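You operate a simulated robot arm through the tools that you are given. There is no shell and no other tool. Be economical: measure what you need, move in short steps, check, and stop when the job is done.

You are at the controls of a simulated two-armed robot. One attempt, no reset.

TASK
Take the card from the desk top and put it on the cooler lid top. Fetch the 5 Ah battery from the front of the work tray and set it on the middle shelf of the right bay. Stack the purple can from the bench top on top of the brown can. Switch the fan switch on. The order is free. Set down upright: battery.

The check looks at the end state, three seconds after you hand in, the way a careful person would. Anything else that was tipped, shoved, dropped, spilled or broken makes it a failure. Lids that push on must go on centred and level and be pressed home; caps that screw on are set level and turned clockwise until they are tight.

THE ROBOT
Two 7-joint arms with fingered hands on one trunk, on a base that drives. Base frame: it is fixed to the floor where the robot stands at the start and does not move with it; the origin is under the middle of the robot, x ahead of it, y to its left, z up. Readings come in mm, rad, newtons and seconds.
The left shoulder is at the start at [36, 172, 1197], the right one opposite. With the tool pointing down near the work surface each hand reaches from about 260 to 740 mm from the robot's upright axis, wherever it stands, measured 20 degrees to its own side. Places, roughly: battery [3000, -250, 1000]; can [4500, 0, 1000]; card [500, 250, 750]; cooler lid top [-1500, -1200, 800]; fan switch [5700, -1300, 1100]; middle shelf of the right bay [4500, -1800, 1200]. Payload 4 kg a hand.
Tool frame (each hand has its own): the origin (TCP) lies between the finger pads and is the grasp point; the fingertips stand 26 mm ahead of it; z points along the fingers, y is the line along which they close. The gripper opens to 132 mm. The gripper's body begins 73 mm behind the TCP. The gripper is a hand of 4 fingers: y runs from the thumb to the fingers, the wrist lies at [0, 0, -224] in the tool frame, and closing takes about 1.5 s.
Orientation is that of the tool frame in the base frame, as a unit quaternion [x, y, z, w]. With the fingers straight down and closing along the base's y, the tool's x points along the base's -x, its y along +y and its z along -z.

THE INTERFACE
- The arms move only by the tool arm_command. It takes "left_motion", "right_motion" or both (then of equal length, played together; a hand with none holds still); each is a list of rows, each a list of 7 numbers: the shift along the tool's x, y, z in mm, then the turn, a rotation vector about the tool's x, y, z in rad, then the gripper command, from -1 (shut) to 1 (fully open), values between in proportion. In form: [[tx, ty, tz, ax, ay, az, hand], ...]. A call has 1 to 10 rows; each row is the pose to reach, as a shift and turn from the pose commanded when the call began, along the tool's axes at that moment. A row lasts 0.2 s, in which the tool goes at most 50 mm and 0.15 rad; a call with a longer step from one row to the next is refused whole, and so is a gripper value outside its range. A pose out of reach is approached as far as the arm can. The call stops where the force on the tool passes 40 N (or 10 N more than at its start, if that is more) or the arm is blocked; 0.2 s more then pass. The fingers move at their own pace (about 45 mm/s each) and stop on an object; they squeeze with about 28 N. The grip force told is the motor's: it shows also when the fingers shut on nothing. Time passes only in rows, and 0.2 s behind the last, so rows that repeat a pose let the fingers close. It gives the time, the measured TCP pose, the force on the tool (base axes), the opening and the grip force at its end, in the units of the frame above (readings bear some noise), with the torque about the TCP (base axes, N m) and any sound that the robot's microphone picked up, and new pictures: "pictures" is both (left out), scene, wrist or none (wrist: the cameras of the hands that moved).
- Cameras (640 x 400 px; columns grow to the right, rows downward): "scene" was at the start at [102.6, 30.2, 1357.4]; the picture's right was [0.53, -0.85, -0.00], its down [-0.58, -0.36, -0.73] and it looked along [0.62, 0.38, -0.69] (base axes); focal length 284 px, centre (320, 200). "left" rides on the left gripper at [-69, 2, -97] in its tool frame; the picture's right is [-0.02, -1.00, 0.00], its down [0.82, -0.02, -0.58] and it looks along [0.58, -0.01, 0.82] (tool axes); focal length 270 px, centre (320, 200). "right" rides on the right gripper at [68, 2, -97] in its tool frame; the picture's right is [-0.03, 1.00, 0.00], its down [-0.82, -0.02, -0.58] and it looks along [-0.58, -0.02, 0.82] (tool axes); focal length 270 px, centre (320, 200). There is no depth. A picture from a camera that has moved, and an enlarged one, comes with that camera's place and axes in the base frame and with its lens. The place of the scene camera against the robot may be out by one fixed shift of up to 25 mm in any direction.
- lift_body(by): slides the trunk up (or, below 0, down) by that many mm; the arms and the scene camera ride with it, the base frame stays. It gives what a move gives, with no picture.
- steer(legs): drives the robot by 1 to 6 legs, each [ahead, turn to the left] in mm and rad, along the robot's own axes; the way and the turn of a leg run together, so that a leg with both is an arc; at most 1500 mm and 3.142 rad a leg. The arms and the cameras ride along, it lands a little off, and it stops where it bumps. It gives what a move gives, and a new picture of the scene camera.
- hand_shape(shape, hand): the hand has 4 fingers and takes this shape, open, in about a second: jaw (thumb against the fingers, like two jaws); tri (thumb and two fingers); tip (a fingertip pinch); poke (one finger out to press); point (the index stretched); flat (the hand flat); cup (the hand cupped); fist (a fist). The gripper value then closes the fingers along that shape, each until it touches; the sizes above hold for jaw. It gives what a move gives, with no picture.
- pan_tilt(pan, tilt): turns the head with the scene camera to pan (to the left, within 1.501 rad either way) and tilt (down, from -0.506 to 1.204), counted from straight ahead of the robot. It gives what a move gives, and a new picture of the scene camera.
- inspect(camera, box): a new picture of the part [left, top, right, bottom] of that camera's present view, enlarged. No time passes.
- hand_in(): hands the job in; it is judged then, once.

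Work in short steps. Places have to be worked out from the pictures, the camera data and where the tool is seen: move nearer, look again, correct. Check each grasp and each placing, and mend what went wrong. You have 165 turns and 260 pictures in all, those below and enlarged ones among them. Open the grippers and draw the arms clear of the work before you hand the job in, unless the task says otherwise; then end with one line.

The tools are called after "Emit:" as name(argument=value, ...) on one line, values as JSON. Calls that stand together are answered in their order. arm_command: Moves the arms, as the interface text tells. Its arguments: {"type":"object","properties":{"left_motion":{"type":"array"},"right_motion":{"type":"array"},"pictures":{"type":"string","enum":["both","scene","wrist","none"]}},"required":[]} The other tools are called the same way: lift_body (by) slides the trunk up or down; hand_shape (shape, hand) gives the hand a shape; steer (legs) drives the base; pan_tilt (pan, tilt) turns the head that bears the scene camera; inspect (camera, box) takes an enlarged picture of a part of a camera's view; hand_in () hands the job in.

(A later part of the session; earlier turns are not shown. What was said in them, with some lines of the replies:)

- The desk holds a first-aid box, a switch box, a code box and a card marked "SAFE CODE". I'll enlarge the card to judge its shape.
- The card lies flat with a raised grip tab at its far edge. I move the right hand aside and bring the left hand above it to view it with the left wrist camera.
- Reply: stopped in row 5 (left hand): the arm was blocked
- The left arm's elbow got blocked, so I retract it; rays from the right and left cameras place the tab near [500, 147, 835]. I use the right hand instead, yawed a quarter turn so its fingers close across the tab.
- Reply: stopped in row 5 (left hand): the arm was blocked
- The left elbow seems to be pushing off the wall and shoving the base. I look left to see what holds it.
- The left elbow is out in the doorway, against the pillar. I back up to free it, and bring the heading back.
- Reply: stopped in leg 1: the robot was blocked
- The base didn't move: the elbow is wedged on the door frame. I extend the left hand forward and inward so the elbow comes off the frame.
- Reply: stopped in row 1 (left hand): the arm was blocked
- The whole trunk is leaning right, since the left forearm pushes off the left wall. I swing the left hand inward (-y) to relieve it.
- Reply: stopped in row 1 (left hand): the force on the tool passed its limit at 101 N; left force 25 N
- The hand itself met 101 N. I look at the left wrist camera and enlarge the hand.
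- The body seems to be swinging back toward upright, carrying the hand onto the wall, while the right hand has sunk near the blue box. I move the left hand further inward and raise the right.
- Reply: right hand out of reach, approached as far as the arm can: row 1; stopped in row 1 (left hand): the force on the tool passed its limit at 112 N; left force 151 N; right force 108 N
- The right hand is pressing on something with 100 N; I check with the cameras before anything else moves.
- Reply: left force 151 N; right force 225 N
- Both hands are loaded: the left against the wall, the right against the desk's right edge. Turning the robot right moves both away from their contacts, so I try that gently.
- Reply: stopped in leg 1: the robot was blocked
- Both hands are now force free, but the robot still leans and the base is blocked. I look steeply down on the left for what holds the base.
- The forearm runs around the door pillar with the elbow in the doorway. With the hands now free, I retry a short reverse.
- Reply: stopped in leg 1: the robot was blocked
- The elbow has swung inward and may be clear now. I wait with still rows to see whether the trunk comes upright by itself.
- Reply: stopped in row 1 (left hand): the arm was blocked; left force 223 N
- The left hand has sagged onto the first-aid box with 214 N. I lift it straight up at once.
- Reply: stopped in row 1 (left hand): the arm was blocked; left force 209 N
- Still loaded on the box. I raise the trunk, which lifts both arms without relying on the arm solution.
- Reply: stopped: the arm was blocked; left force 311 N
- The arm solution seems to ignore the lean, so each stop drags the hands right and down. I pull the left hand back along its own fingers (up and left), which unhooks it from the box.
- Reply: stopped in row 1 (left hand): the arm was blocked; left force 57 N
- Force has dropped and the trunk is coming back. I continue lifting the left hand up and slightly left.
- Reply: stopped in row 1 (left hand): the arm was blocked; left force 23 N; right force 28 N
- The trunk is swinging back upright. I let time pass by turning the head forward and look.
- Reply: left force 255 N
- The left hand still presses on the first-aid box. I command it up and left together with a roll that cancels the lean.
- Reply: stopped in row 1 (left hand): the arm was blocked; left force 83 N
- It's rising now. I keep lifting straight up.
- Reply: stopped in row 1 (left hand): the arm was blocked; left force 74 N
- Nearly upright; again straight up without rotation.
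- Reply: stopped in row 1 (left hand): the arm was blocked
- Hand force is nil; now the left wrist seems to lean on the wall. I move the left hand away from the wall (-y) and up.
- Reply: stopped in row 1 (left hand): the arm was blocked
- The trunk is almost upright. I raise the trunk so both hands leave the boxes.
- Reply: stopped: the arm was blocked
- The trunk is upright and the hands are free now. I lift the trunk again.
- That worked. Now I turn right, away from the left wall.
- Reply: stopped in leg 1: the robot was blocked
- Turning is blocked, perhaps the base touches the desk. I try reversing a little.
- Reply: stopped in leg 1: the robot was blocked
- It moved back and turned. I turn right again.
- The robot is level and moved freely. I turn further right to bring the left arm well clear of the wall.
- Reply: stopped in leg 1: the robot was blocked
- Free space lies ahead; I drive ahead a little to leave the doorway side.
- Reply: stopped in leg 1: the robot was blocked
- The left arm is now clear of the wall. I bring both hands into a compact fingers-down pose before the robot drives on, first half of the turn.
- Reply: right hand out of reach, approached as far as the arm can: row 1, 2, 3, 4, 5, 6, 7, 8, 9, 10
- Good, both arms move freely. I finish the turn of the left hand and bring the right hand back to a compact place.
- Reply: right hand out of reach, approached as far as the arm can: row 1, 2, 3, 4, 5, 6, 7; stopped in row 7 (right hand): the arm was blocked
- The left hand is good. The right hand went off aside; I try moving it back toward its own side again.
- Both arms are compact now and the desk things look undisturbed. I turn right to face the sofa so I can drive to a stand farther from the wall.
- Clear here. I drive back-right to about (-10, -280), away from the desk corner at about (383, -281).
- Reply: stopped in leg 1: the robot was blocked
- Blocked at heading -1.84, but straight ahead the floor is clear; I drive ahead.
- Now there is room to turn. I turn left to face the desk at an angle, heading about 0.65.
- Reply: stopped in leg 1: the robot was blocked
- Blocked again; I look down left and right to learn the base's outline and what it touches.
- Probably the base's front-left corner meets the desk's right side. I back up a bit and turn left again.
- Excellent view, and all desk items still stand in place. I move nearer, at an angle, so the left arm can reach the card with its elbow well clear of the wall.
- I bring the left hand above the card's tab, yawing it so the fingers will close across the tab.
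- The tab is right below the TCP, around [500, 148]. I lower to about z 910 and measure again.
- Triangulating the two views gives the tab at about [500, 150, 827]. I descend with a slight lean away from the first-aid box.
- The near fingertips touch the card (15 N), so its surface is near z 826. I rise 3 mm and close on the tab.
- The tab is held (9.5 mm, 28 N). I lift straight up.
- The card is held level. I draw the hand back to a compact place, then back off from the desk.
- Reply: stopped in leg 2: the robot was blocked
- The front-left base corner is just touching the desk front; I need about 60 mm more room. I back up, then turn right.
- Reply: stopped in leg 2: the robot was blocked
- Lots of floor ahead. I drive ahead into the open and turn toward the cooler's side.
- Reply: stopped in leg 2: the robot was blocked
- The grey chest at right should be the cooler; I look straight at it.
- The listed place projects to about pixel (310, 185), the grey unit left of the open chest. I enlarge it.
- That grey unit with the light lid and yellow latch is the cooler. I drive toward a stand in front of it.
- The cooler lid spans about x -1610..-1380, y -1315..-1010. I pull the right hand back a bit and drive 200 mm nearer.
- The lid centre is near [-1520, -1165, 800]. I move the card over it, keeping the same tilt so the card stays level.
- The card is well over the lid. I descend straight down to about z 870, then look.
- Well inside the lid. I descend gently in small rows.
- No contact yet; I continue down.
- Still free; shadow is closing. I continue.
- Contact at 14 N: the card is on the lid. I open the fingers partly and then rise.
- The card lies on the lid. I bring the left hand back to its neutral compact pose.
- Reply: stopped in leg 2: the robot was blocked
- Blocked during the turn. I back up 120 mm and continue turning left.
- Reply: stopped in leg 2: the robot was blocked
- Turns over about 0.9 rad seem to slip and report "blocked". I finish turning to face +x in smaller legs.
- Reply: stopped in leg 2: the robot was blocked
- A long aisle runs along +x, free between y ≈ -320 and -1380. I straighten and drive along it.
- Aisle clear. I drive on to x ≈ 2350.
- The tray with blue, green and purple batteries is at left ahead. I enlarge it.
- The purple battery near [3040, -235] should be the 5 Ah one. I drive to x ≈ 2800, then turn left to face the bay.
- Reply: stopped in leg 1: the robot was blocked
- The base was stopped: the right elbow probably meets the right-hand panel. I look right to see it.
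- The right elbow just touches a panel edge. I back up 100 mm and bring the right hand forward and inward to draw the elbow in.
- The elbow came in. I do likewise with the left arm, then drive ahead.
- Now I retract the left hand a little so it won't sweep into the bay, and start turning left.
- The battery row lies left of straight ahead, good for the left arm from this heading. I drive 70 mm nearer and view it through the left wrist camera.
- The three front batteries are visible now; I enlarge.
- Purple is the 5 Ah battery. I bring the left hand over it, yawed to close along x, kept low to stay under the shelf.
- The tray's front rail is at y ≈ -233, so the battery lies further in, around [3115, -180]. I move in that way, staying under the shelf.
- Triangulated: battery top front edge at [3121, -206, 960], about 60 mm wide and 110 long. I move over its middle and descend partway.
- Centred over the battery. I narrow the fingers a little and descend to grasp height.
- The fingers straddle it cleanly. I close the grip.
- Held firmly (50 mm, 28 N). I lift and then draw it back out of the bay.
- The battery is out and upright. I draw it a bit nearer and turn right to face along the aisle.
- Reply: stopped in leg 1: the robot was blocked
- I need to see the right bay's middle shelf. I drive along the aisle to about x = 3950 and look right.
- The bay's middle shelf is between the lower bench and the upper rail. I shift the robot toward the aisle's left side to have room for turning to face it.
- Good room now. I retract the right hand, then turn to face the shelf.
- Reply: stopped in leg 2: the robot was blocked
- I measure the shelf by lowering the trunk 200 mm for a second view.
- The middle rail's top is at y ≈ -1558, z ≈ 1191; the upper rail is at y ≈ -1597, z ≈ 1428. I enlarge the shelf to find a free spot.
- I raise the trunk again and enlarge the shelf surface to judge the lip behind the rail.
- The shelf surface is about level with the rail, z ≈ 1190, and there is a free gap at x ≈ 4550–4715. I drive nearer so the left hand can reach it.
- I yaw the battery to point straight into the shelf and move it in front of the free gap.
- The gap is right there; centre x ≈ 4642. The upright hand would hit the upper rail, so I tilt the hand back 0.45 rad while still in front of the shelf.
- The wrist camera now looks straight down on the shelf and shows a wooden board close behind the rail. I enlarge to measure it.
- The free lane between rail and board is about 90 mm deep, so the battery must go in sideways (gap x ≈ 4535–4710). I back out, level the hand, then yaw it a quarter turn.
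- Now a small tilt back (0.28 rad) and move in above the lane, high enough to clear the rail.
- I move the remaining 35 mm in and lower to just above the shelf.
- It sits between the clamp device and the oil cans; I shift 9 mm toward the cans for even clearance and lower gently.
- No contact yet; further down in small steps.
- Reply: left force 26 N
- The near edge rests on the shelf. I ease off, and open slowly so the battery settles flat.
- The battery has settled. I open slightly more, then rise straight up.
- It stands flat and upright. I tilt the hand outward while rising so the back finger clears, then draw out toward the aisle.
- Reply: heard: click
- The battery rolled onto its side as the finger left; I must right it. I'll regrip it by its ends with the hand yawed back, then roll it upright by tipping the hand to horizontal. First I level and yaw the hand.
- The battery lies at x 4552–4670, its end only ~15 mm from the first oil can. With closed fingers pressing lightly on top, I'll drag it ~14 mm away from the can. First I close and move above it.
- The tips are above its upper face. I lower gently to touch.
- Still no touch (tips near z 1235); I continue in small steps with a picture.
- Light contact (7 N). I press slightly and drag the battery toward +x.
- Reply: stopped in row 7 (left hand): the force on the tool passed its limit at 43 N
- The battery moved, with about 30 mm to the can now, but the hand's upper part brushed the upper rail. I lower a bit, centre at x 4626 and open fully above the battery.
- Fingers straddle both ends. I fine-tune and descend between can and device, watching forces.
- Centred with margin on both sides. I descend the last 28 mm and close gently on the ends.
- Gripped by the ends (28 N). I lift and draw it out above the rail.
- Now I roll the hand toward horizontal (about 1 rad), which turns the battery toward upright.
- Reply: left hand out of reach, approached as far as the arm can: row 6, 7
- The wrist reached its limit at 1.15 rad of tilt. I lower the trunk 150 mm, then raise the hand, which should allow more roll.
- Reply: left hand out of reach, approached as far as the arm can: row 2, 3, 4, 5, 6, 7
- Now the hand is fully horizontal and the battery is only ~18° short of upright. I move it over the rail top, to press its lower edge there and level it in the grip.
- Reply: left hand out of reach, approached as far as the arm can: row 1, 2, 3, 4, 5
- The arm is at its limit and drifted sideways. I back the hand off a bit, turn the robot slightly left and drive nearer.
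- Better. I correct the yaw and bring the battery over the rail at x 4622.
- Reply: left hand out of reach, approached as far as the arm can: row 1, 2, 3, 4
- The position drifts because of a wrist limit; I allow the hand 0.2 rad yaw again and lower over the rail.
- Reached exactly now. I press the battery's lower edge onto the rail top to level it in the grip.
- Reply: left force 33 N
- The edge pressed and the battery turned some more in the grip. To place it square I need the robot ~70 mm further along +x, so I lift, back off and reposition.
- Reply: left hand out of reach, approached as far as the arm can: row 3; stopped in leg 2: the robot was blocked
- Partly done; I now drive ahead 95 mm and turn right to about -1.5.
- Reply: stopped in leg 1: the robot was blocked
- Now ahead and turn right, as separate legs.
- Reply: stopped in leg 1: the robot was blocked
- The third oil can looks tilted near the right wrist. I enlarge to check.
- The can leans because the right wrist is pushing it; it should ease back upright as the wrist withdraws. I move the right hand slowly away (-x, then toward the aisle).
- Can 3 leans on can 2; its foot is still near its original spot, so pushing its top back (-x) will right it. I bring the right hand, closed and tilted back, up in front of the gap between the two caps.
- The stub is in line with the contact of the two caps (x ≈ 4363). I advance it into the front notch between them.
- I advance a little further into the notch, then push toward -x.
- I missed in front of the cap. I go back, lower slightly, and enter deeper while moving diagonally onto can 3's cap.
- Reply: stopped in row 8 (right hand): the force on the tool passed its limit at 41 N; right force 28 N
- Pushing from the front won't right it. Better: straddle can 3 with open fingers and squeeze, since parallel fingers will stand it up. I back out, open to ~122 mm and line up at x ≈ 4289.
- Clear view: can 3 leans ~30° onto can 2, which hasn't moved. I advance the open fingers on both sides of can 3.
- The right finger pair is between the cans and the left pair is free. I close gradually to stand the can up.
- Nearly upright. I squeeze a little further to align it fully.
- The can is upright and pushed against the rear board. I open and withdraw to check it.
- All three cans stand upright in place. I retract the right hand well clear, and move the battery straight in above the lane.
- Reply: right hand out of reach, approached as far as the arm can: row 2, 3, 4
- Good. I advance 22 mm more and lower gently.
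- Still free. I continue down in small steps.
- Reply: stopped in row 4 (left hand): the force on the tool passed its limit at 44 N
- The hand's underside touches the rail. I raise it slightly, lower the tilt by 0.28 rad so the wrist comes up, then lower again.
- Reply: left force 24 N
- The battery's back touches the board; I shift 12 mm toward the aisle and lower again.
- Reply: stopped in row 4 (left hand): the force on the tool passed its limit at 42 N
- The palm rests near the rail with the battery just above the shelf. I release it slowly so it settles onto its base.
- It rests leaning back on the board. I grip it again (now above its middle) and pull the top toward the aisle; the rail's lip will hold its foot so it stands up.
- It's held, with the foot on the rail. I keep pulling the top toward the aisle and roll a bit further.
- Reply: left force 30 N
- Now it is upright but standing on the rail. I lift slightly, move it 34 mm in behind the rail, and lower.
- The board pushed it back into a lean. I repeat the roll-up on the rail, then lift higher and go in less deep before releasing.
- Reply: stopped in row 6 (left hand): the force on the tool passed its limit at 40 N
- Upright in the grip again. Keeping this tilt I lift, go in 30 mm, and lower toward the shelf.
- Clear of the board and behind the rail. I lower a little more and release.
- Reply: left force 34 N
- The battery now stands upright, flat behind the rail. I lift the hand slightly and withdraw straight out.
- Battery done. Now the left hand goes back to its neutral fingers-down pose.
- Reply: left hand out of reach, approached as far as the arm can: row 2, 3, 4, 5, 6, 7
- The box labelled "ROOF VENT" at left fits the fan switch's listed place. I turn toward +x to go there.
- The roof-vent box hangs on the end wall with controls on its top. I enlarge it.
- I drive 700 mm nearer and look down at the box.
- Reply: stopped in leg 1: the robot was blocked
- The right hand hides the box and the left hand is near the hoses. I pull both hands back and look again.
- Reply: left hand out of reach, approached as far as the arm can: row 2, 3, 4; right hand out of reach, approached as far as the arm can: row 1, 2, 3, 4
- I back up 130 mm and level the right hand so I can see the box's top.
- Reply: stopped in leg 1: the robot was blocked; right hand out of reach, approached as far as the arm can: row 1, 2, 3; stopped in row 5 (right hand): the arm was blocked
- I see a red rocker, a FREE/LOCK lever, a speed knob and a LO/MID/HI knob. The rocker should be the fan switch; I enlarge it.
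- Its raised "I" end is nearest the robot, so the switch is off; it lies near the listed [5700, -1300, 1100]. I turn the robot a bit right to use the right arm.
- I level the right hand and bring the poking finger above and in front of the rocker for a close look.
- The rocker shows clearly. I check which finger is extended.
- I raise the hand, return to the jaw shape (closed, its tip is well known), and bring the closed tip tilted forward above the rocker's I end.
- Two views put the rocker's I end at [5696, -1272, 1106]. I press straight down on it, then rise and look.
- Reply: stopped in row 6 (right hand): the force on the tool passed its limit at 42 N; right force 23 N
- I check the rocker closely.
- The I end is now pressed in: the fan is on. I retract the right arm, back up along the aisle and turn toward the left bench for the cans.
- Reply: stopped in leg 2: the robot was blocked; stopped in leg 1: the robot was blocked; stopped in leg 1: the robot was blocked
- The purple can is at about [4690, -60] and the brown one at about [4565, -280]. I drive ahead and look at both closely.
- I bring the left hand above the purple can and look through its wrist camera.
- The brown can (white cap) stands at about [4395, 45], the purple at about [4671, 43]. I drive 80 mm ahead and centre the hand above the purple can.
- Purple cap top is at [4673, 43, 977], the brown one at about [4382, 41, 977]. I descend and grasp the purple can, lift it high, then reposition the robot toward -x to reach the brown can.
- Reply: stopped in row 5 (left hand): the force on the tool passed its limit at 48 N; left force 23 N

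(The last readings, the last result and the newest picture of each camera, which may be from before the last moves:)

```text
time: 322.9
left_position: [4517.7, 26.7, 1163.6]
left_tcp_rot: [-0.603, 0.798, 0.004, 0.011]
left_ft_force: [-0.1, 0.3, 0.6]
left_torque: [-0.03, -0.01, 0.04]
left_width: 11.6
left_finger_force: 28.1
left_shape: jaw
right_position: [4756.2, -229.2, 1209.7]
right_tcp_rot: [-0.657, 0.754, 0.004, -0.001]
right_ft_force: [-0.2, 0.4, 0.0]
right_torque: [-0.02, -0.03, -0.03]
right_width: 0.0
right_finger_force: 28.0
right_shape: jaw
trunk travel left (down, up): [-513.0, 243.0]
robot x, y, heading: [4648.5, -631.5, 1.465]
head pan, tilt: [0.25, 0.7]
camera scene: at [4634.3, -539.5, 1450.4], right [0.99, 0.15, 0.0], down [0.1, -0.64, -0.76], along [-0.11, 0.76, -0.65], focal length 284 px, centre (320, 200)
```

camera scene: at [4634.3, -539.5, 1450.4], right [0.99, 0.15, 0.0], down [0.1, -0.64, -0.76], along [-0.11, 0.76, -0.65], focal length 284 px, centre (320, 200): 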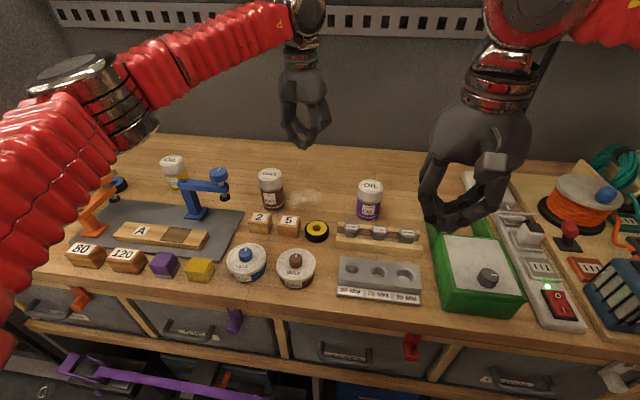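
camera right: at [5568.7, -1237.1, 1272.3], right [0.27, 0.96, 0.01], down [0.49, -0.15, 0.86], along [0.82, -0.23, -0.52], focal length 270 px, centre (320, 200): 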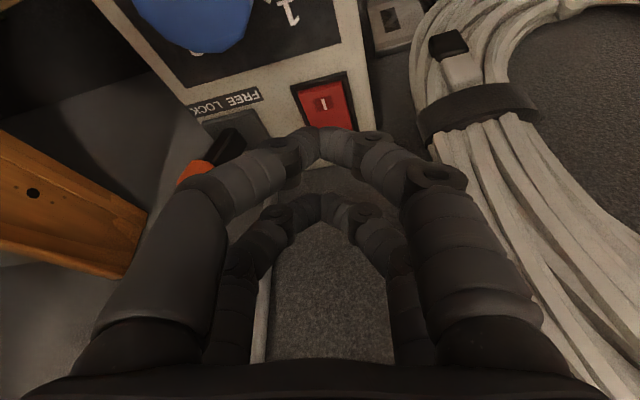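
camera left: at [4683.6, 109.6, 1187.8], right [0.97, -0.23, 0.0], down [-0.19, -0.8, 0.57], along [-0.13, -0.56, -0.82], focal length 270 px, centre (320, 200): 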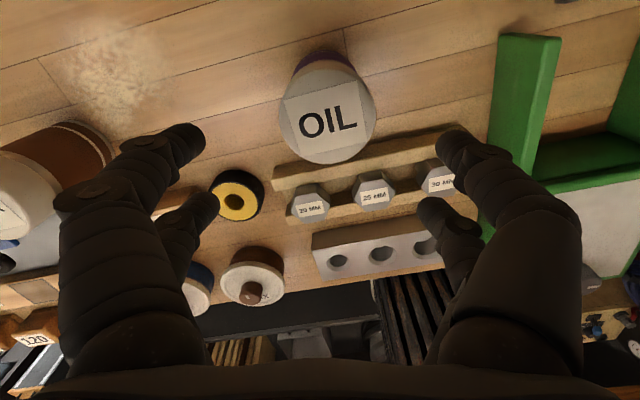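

The first descent stopped because the palm met the cap: the can is taller (cap top ≈ 1014) and stands at [4676, 55]; it is still upright. I regrasp higher, lift, and carry it above the brown can at about [4420, 58].

Emit:
arm_command(left_motion=[[-18, -36, 0, 0, 0, 0, 0.6], [-35, -72, 0, 0, 0, 0, 0.6], [-53, -108, 0, 0, 0, 0, 0.6], [-70, -144, 20, 0, 0, 0, 0.6], [-70, -144, 65, 0, 0, 0, 0.6], [-70, -144, 110, 0, 0, 0, 0.6], [-70, -144, 150, 0, 0, 0, 0.6], [-70, -144, 180, 0, 0, 0, 0.6], [-70, -144, 195, 0, 0, 0, 0.6], [-70, -144, 195, 0, 0, 0, 0.2]], pictures="none")

Emit:
arm_command(left_motion=[[0, 0, 0, 0, 0, 0, -0.2], [0, 0, 0, 0, 0, 0, -0.6], [0, 0, 0, 0, 0, 0, -0.8], [0, 0, 0, 0, 0, 0, -0.8], [0, 0, -10, 0, 0, 0, -0.8], [0, 0, -45, 0, 0, 0, -0.8], [0, 0, -90, 0, 0, 0, -0.8], [0, 0, -130, 0, 0, 0, -0.8], [0, 0, -165, 0, 0, 0, -0.8]], pictures="wrist")

```text
time: 325.1
left_position: [4675.9, 48.9, 971.3]
left_tcp_rot: [-0.603, 0.797, 0.005, 0.011]
left_ft_force: [0.6, 0.4, -0.1]
left_torque: [-0.01, 0.01, 0.0]
left_width: 79.7
left_finger_force: 0.0
left_shape: jaw
left hand out of reach, approached as far as the arm can: row 4, 5, 6, 7, 8, 9, 10
right_position: [4757.4, -228.3, 1210.4]
right_tcp_rot: [-0.657, 0.754, 0.004, -0.001]
right_ft_force: [-0.7, 0.3, -0.1]
right_torque: [0.0, 0.02, 0.0]
right_width: 0.1
right_finger_force: 27.8
right_shape: jaw
trunk travel left (down, up): [-513.0, 243.0]
robot x, y, heading: [4644.4, -631.4, 1.465]
head pan, tilt: [0.25, 0.7]
```

```text
time: 327.1
left_position: [4671.4, 45.9, 1135.4]
left_tcp_rot: [-0.603, 0.798, 0.004, 0.011]
left_ft_force: [-0.3, -0.4, -3.0]
left_torque: [0.0, 0.01, 0.01]
left_width: 41.4
left_finger_force: 27.9
left_shape: jaw
right_position: [4757.5, -229.2, 1210.0]
right_tcp_rot: [-0.657, 0.754, 0.006, 0.001]
right_ft_force: [0.5, 0.8, 0.3]
right_torque: [-0.04, 0.0, -0.02]
right_width: 0.0
right_finger_force: 27.6
right_shape: jaw
trunk travel left (down, up): [-513.0, 243.0]
robot x, y, heading: [4645.7, -630.2, 1.474]
head pan, tilt: [0.25, 0.7]
camera left: at [4686.9, 109.7, 1233.7], right [0.97, -0.25, 0.01], down [-0.21, -0.8, 0.56], along [-0.13, -0.54, -0.83], focal length 270 px, centre (320, 200)
5 turns are left
```

left: 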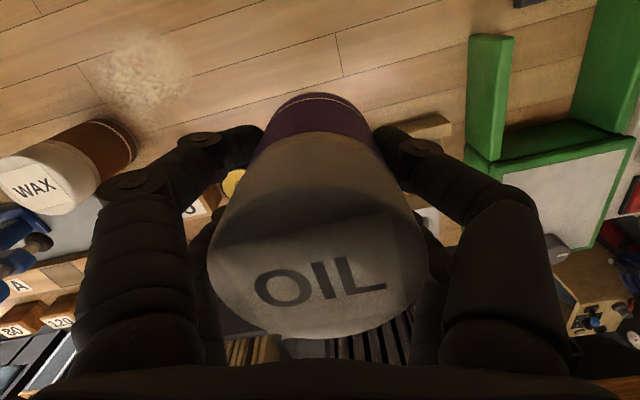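

The purple can is held (weight 3 N). I drive 45 mm nearer and bring it over the brown can, then look with the scene camera.

Emit:
steer(legs=[[45, 0]])

Emit:
arm_command(left_motion=[[16, 35, 0, 0, 0, 0, -0.8], [33, 70, 0, 0, 0, 0, -0.8], [49, 104, 0, 0, 0, 0, -0.8], [66, 139, 0, 0, 0, 0, -0.8], [82, 174, 0, 0, 0, 0, -0.8], [99, 209, 0, 0, 0, 0, -0.8], [115, 243, 10, 0, 0, 0, -0.8]], pictures="both")

```text
time: 328.0
left_position: [4675.0, 91.6, 1135.3]
left_tcp_rot: [-0.604, 0.797, 0.004, 0.012]
left_ft_force: [0.6, 1.6, -3.1]
left_torque: [-0.05, 0.01, 0.0]
left_width: 41.8
left_finger_force: 27.9
left_shape: jaw
right_position: [4761.7, -183.6, 1210.6]
right_tcp_rot: [-0.657, 0.754, 0.005, 0.0]
right_ft_force: [-0.5, 0.1, 0.3]
right_torque: [-0.03, 0.0, -0.02]
right_width: 0.0
right_finger_force: 27.8
right_shape: jaw
trunk travel left (down, up): [-513.0, 243.0]
robot x, y, heading: [4650.5, -582.8, 1.471]
head pan, tilt: [0.25, 0.7]
camera scene: at [4639.3, -495.6, 1450.6], right [0.99, 0.15, 0.0], down [0.1, -0.64, -0.76], along [-0.12, 0.76, -0.64], focal length 284 px, centre (320, 200)
```

scene: 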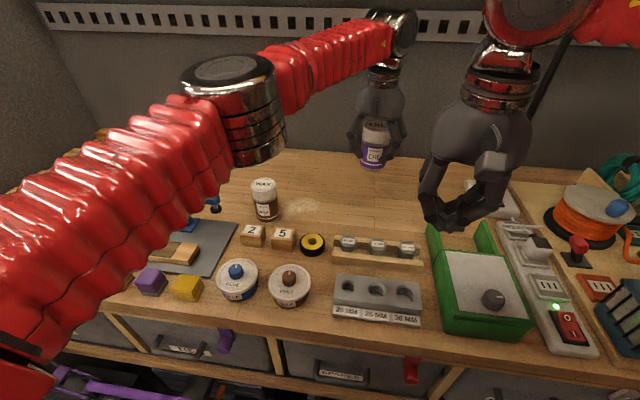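

```text
time: 329.6
left_position: [4407.3, 46.9, 1122.0]
left_tcp_rot: [-0.604, 0.797, 0.003, 0.012]
left_ft_force: [-0.1, -0.8, -3.1]
left_torque: [-0.05, -0.03, 0.03]
left_width: 41.6
left_finger_force: 28.5
left_shape: jaw
right_position: [4760.4, -182.7, 1211.1]
right_tcp_rot: [-0.658, 0.753, 0.004, 0.0]
right_ft_force: [-0.9, 0.5, -0.3]
right_torque: [0.0, -0.04, 0.0]
right_width: 0.1
right_finger_force: 28.3
right_shape: jaw
trunk travel left (down, up): [-513.0, 243.0]
robot x, y, heading: [4650.2, -582.6, 1.469]
head pan, tilt: [0.25, 0.7]
camera scene: at [4637.5, -494.4, 1450.4], right [0.99, 0.15, 0.0], down [0.1, -0.64, -0.76], along [-0.12, 0.76, -0.65], focal length 284 px, centre (320, 200)
camera left: at [4421.2, 111.4, 1219.4], right [0.97, -0.25, 0.01], down [-0.21, -0.8, 0.56], along [-0.13, -0.54, -0.83], focal length 270 px, centre (320, 200)
4 turns are left
```

scene: 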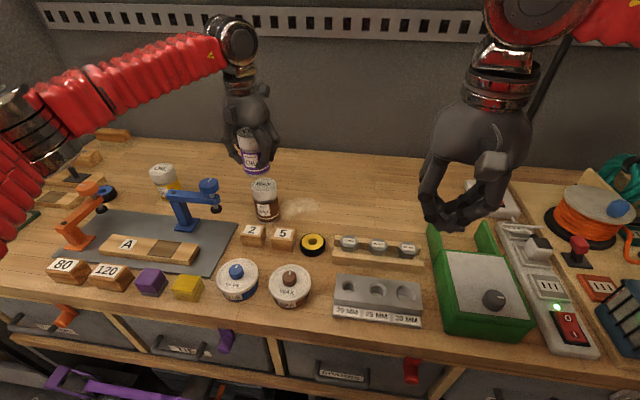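
left: 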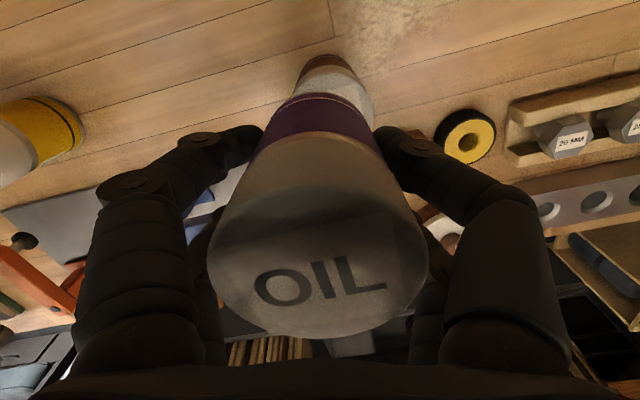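

Wrist view: the purple can sits ~11 mm left and a few mm short of the brown can's centre. I correct that and lower to near contact.

Emit:
arm_command(left_motion=[[-2, -6, 0, 0, 0, 0, -0.8], [-4.3, -11.5, 0, 0, 0, 0, -0.8], [-4.3, -11.5, 20, 0, 0, 0, -0.8], [-4.3, -11.5, 34, 0, 0, 0, -0.8], [-4.3, -11.5, 42, 0, 0, 0, -0.8]], pictures="none")

Emit:
arm_command(left_motion=[[0, 0, 2, 0, 0, 0, -0.8], [0, 0, 4, 0, 0, 0, -0.8], [0, 0, 6, 0, 0, 0, -0.8]], pictures="both")

```text
time: 330.8
left_position: [4422.1, 49.5, 1080.4]
left_tcp_rot: [-0.603, 0.797, 0.006, 0.013]
left_ft_force: [1.3, 0.8, 3.8]
left_torque: [0.03, -0.07, 0.0]
left_width: 41.5
left_finger_force: 27.7
left_shape: jaw
right_position: [4762.1, -184.3, 1211.0]
right_tcp_rot: [-0.657, 0.754, 0.005, 0.001]
right_ft_force: [-0.2, -0.3, -1.0]
right_torque: [-0.01, 0.0, -0.01]
right_width: 0.0
right_finger_force: 28.2
right_shape: jaw
trunk travel left (down, up): [-513.0, 243.0]
robot x, y, heading: [4652.9, -585.3, 1.474]
head pan, tilt: [0.25, 0.7]
```

```text
time: 331.8
left_position: [4422.0, 51.9, 1080.1]
left_tcp_rot: [-0.604, 0.796, 0.007, 0.016]
left_ft_force: [-1.4, -5.3, 16.7]
left_torque: [-0.22, 0.15, 0.04]
left_width: 42.3
left_finger_force: 27.8
left_shape: jaw
right_position: [4761.6, -184.1, 1211.6]
right_tcp_rot: [-0.658, 0.753, 0.004, 0.0]
right_ft_force: [-0.4, 0.5, 0.0]
right_torque: [-0.01, 0.0, 0.0]
right_width: 0.0
right_finger_force: 28.6
right_shape: jaw
trunk travel left (down, up): [-513.0, 243.0]
robot x, y, heading: [4647.3, -582.2, 1.472]
head pan, tilt: [0.25, 0.7]
stopped in row 3 (left hand): the force on the tool passed its limit at 40 N (the readings are from after the stop); the commanded pose is now the measured one
camera scene: at [4639.3, -496.2, 1450.4], right [0.99, 0.15, 0.0], down [0.1, -0.64, -0.76], along [-0.12, 0.76, -0.64], focal length 284 px, centre (320, 200)
camera left: at [4437.0, 114.5, 1179.4], right [0.97, -0.24, 0.01], down [-0.21, -0.81, 0.55], along [-0.13, -0.53, -0.84], focal length 270 px, centre (320, 200)
3 turns are left
```

scene: 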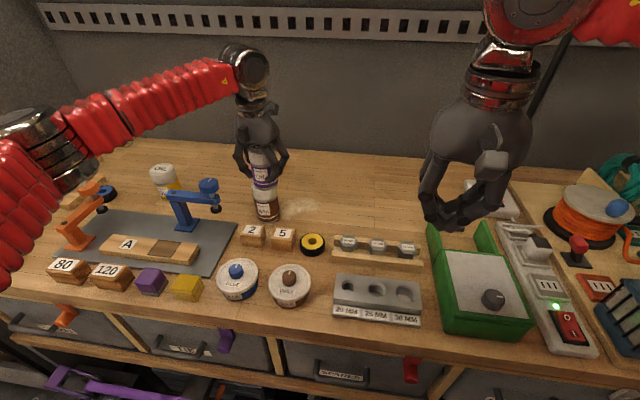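
left: 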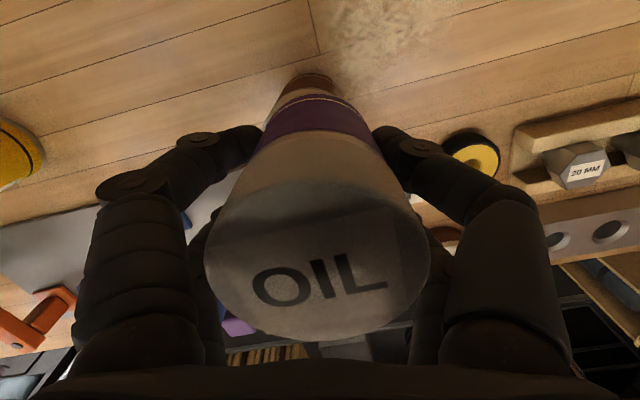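

The purple can rests on the brown one. I ease off, open, rise straight up and draw the arms back, then check.

Emit:
arm_command(left_motion=[[0, 0, -1, 0, 0, 0, -0.5], [0, 0, -1, 0, 0, 0, -0.2], [0, 0, -1, 0, 0, 0, 0.1], [0, 0, -1, 0, 0, 0, 0.4], [0, 0, -1, 0, 0, 0, 0.6], [0, 0, -1, 0, 0, 0, 0.6], [0, 0, -20, 0, 0, 0, 0.6], [0, 0, -55, 0, 0, 0, 0.6], [0, 0, -100, 0, 0, 0, 0.6], [0, 0, -145, 0, 0, 0, 0.6]], pictures="none")

Emit:
arm_command(left_motion=[[0, 0, -20, 0, 0, 0, 0.6], [40, 0, -30, 0, 0, 0, 0.6], [85, 0, -30, 0, 0, 0, 0.8], [130, 0, -30, 0, 0, 0, 1], [170, 0, -30, 0, 0, 0, 1]], right_motion=[[0, 0, 0, 0, 0, 0, 0], [0, 0, 0, 0, 0, 0, 0.5], [0, 0, 0, 0, 0, 0, 1], [0, 0, 0, 0, 0, 0, 1], [0, 0, 0, 0, 0, 0, 1]], pictures="none")

Emit:
inspect(camera="scene", box=[180, 110, 360, 230])

```text
time: 334.0
left_position: [4419.7, 44.2, 1224.0]
left_tcp_rot: [-0.605, 0.796, 0.008, 0.015]
left_ft_force: [0.7, -0.1, -1.0]
left_torque: [-0.01, -0.01, -0.01]
left_width: 105.5
left_finger_force: 0.0
left_shape: jaw
right_position: [4761.5, -183.6, 1210.9]
right_tcp_rot: [-0.657, 0.754, 0.005, -0.001]
right_ft_force: [-0.5, -0.9, -0.5]
right_torque: [0.0, 0.0, 0.01]
right_width: 0.0
right_finger_force: 28.3
right_shape: jaw
trunk travel left (down, up): [-513.0, 243.0]
robot x, y, heading: [4653.1, -584.2, 1.475]
head pan, tilt: [0.25, 0.7]
```

```text
time: 335.2
left_position: [4372.9, -119.4, 1248.7]
left_tcp_rot: [-0.604, 0.796, 0.006, 0.014]
left_ft_force: [1.0, -0.5, 0.0]
left_torque: [0.0, 0.0, 0.01]
left_width: 132.1
left_finger_force: 0.0
left_shape: jaw
right_position: [4762.5, -184.9, 1212.0]
right_tcp_rot: [-0.658, 0.753, 0.005, 0.001]
right_ft_force: [-0.4, -1.2, 0.4]
right_torque: [0.0, 0.01, 0.04]
right_width: 89.1
right_finger_force: 0.0
right_shape: jaw
trunk travel left (down, up): [-513.0, 243.0]
robot x, y, heading: [4650.5, -585.1, 1.473]
head pan, tilt: [0.25, 0.7]
```

```text
3.33 times, centred on (270, 170) of scene
camera zoom: at [4638.8, -496.3, 1450.6], right [0.99, 0.15, 0.0], down [0.1, -0.64, -0.76], along [-0.12, 0.76, -0.64], focal length 947 px, centre (487, 300)
2 turns are left
```

zoom: 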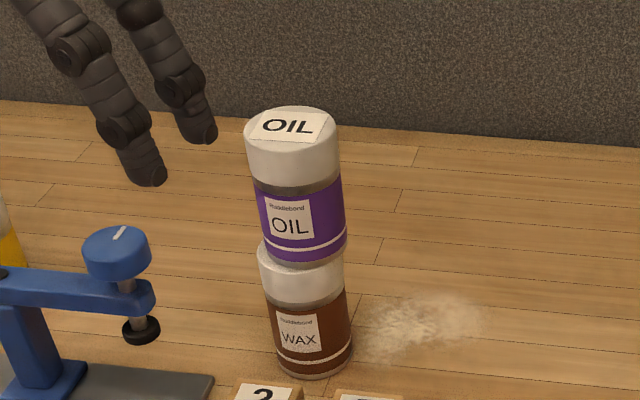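

The purple can stands squarely on the brown one. The arms are clear and the grippers are open, so I hand the job in.

Emit:
hand_in()

```text
The job is handed in.
```

The job is handed in. The card is on the cooler lid, the 5 Ah battery stands upright on the right bay's middle shelf, the purple can is stacked on the brown can, and the fan rocker's I side is pressed in, though I heard no click and saw no indicator light. Two bumps could count against it. The hands pressed hard on the first-aid box, which looked undisturbed afterwards. One oil can on that shelf was tipped; I stood it back up within about 10 mm of its old spot.
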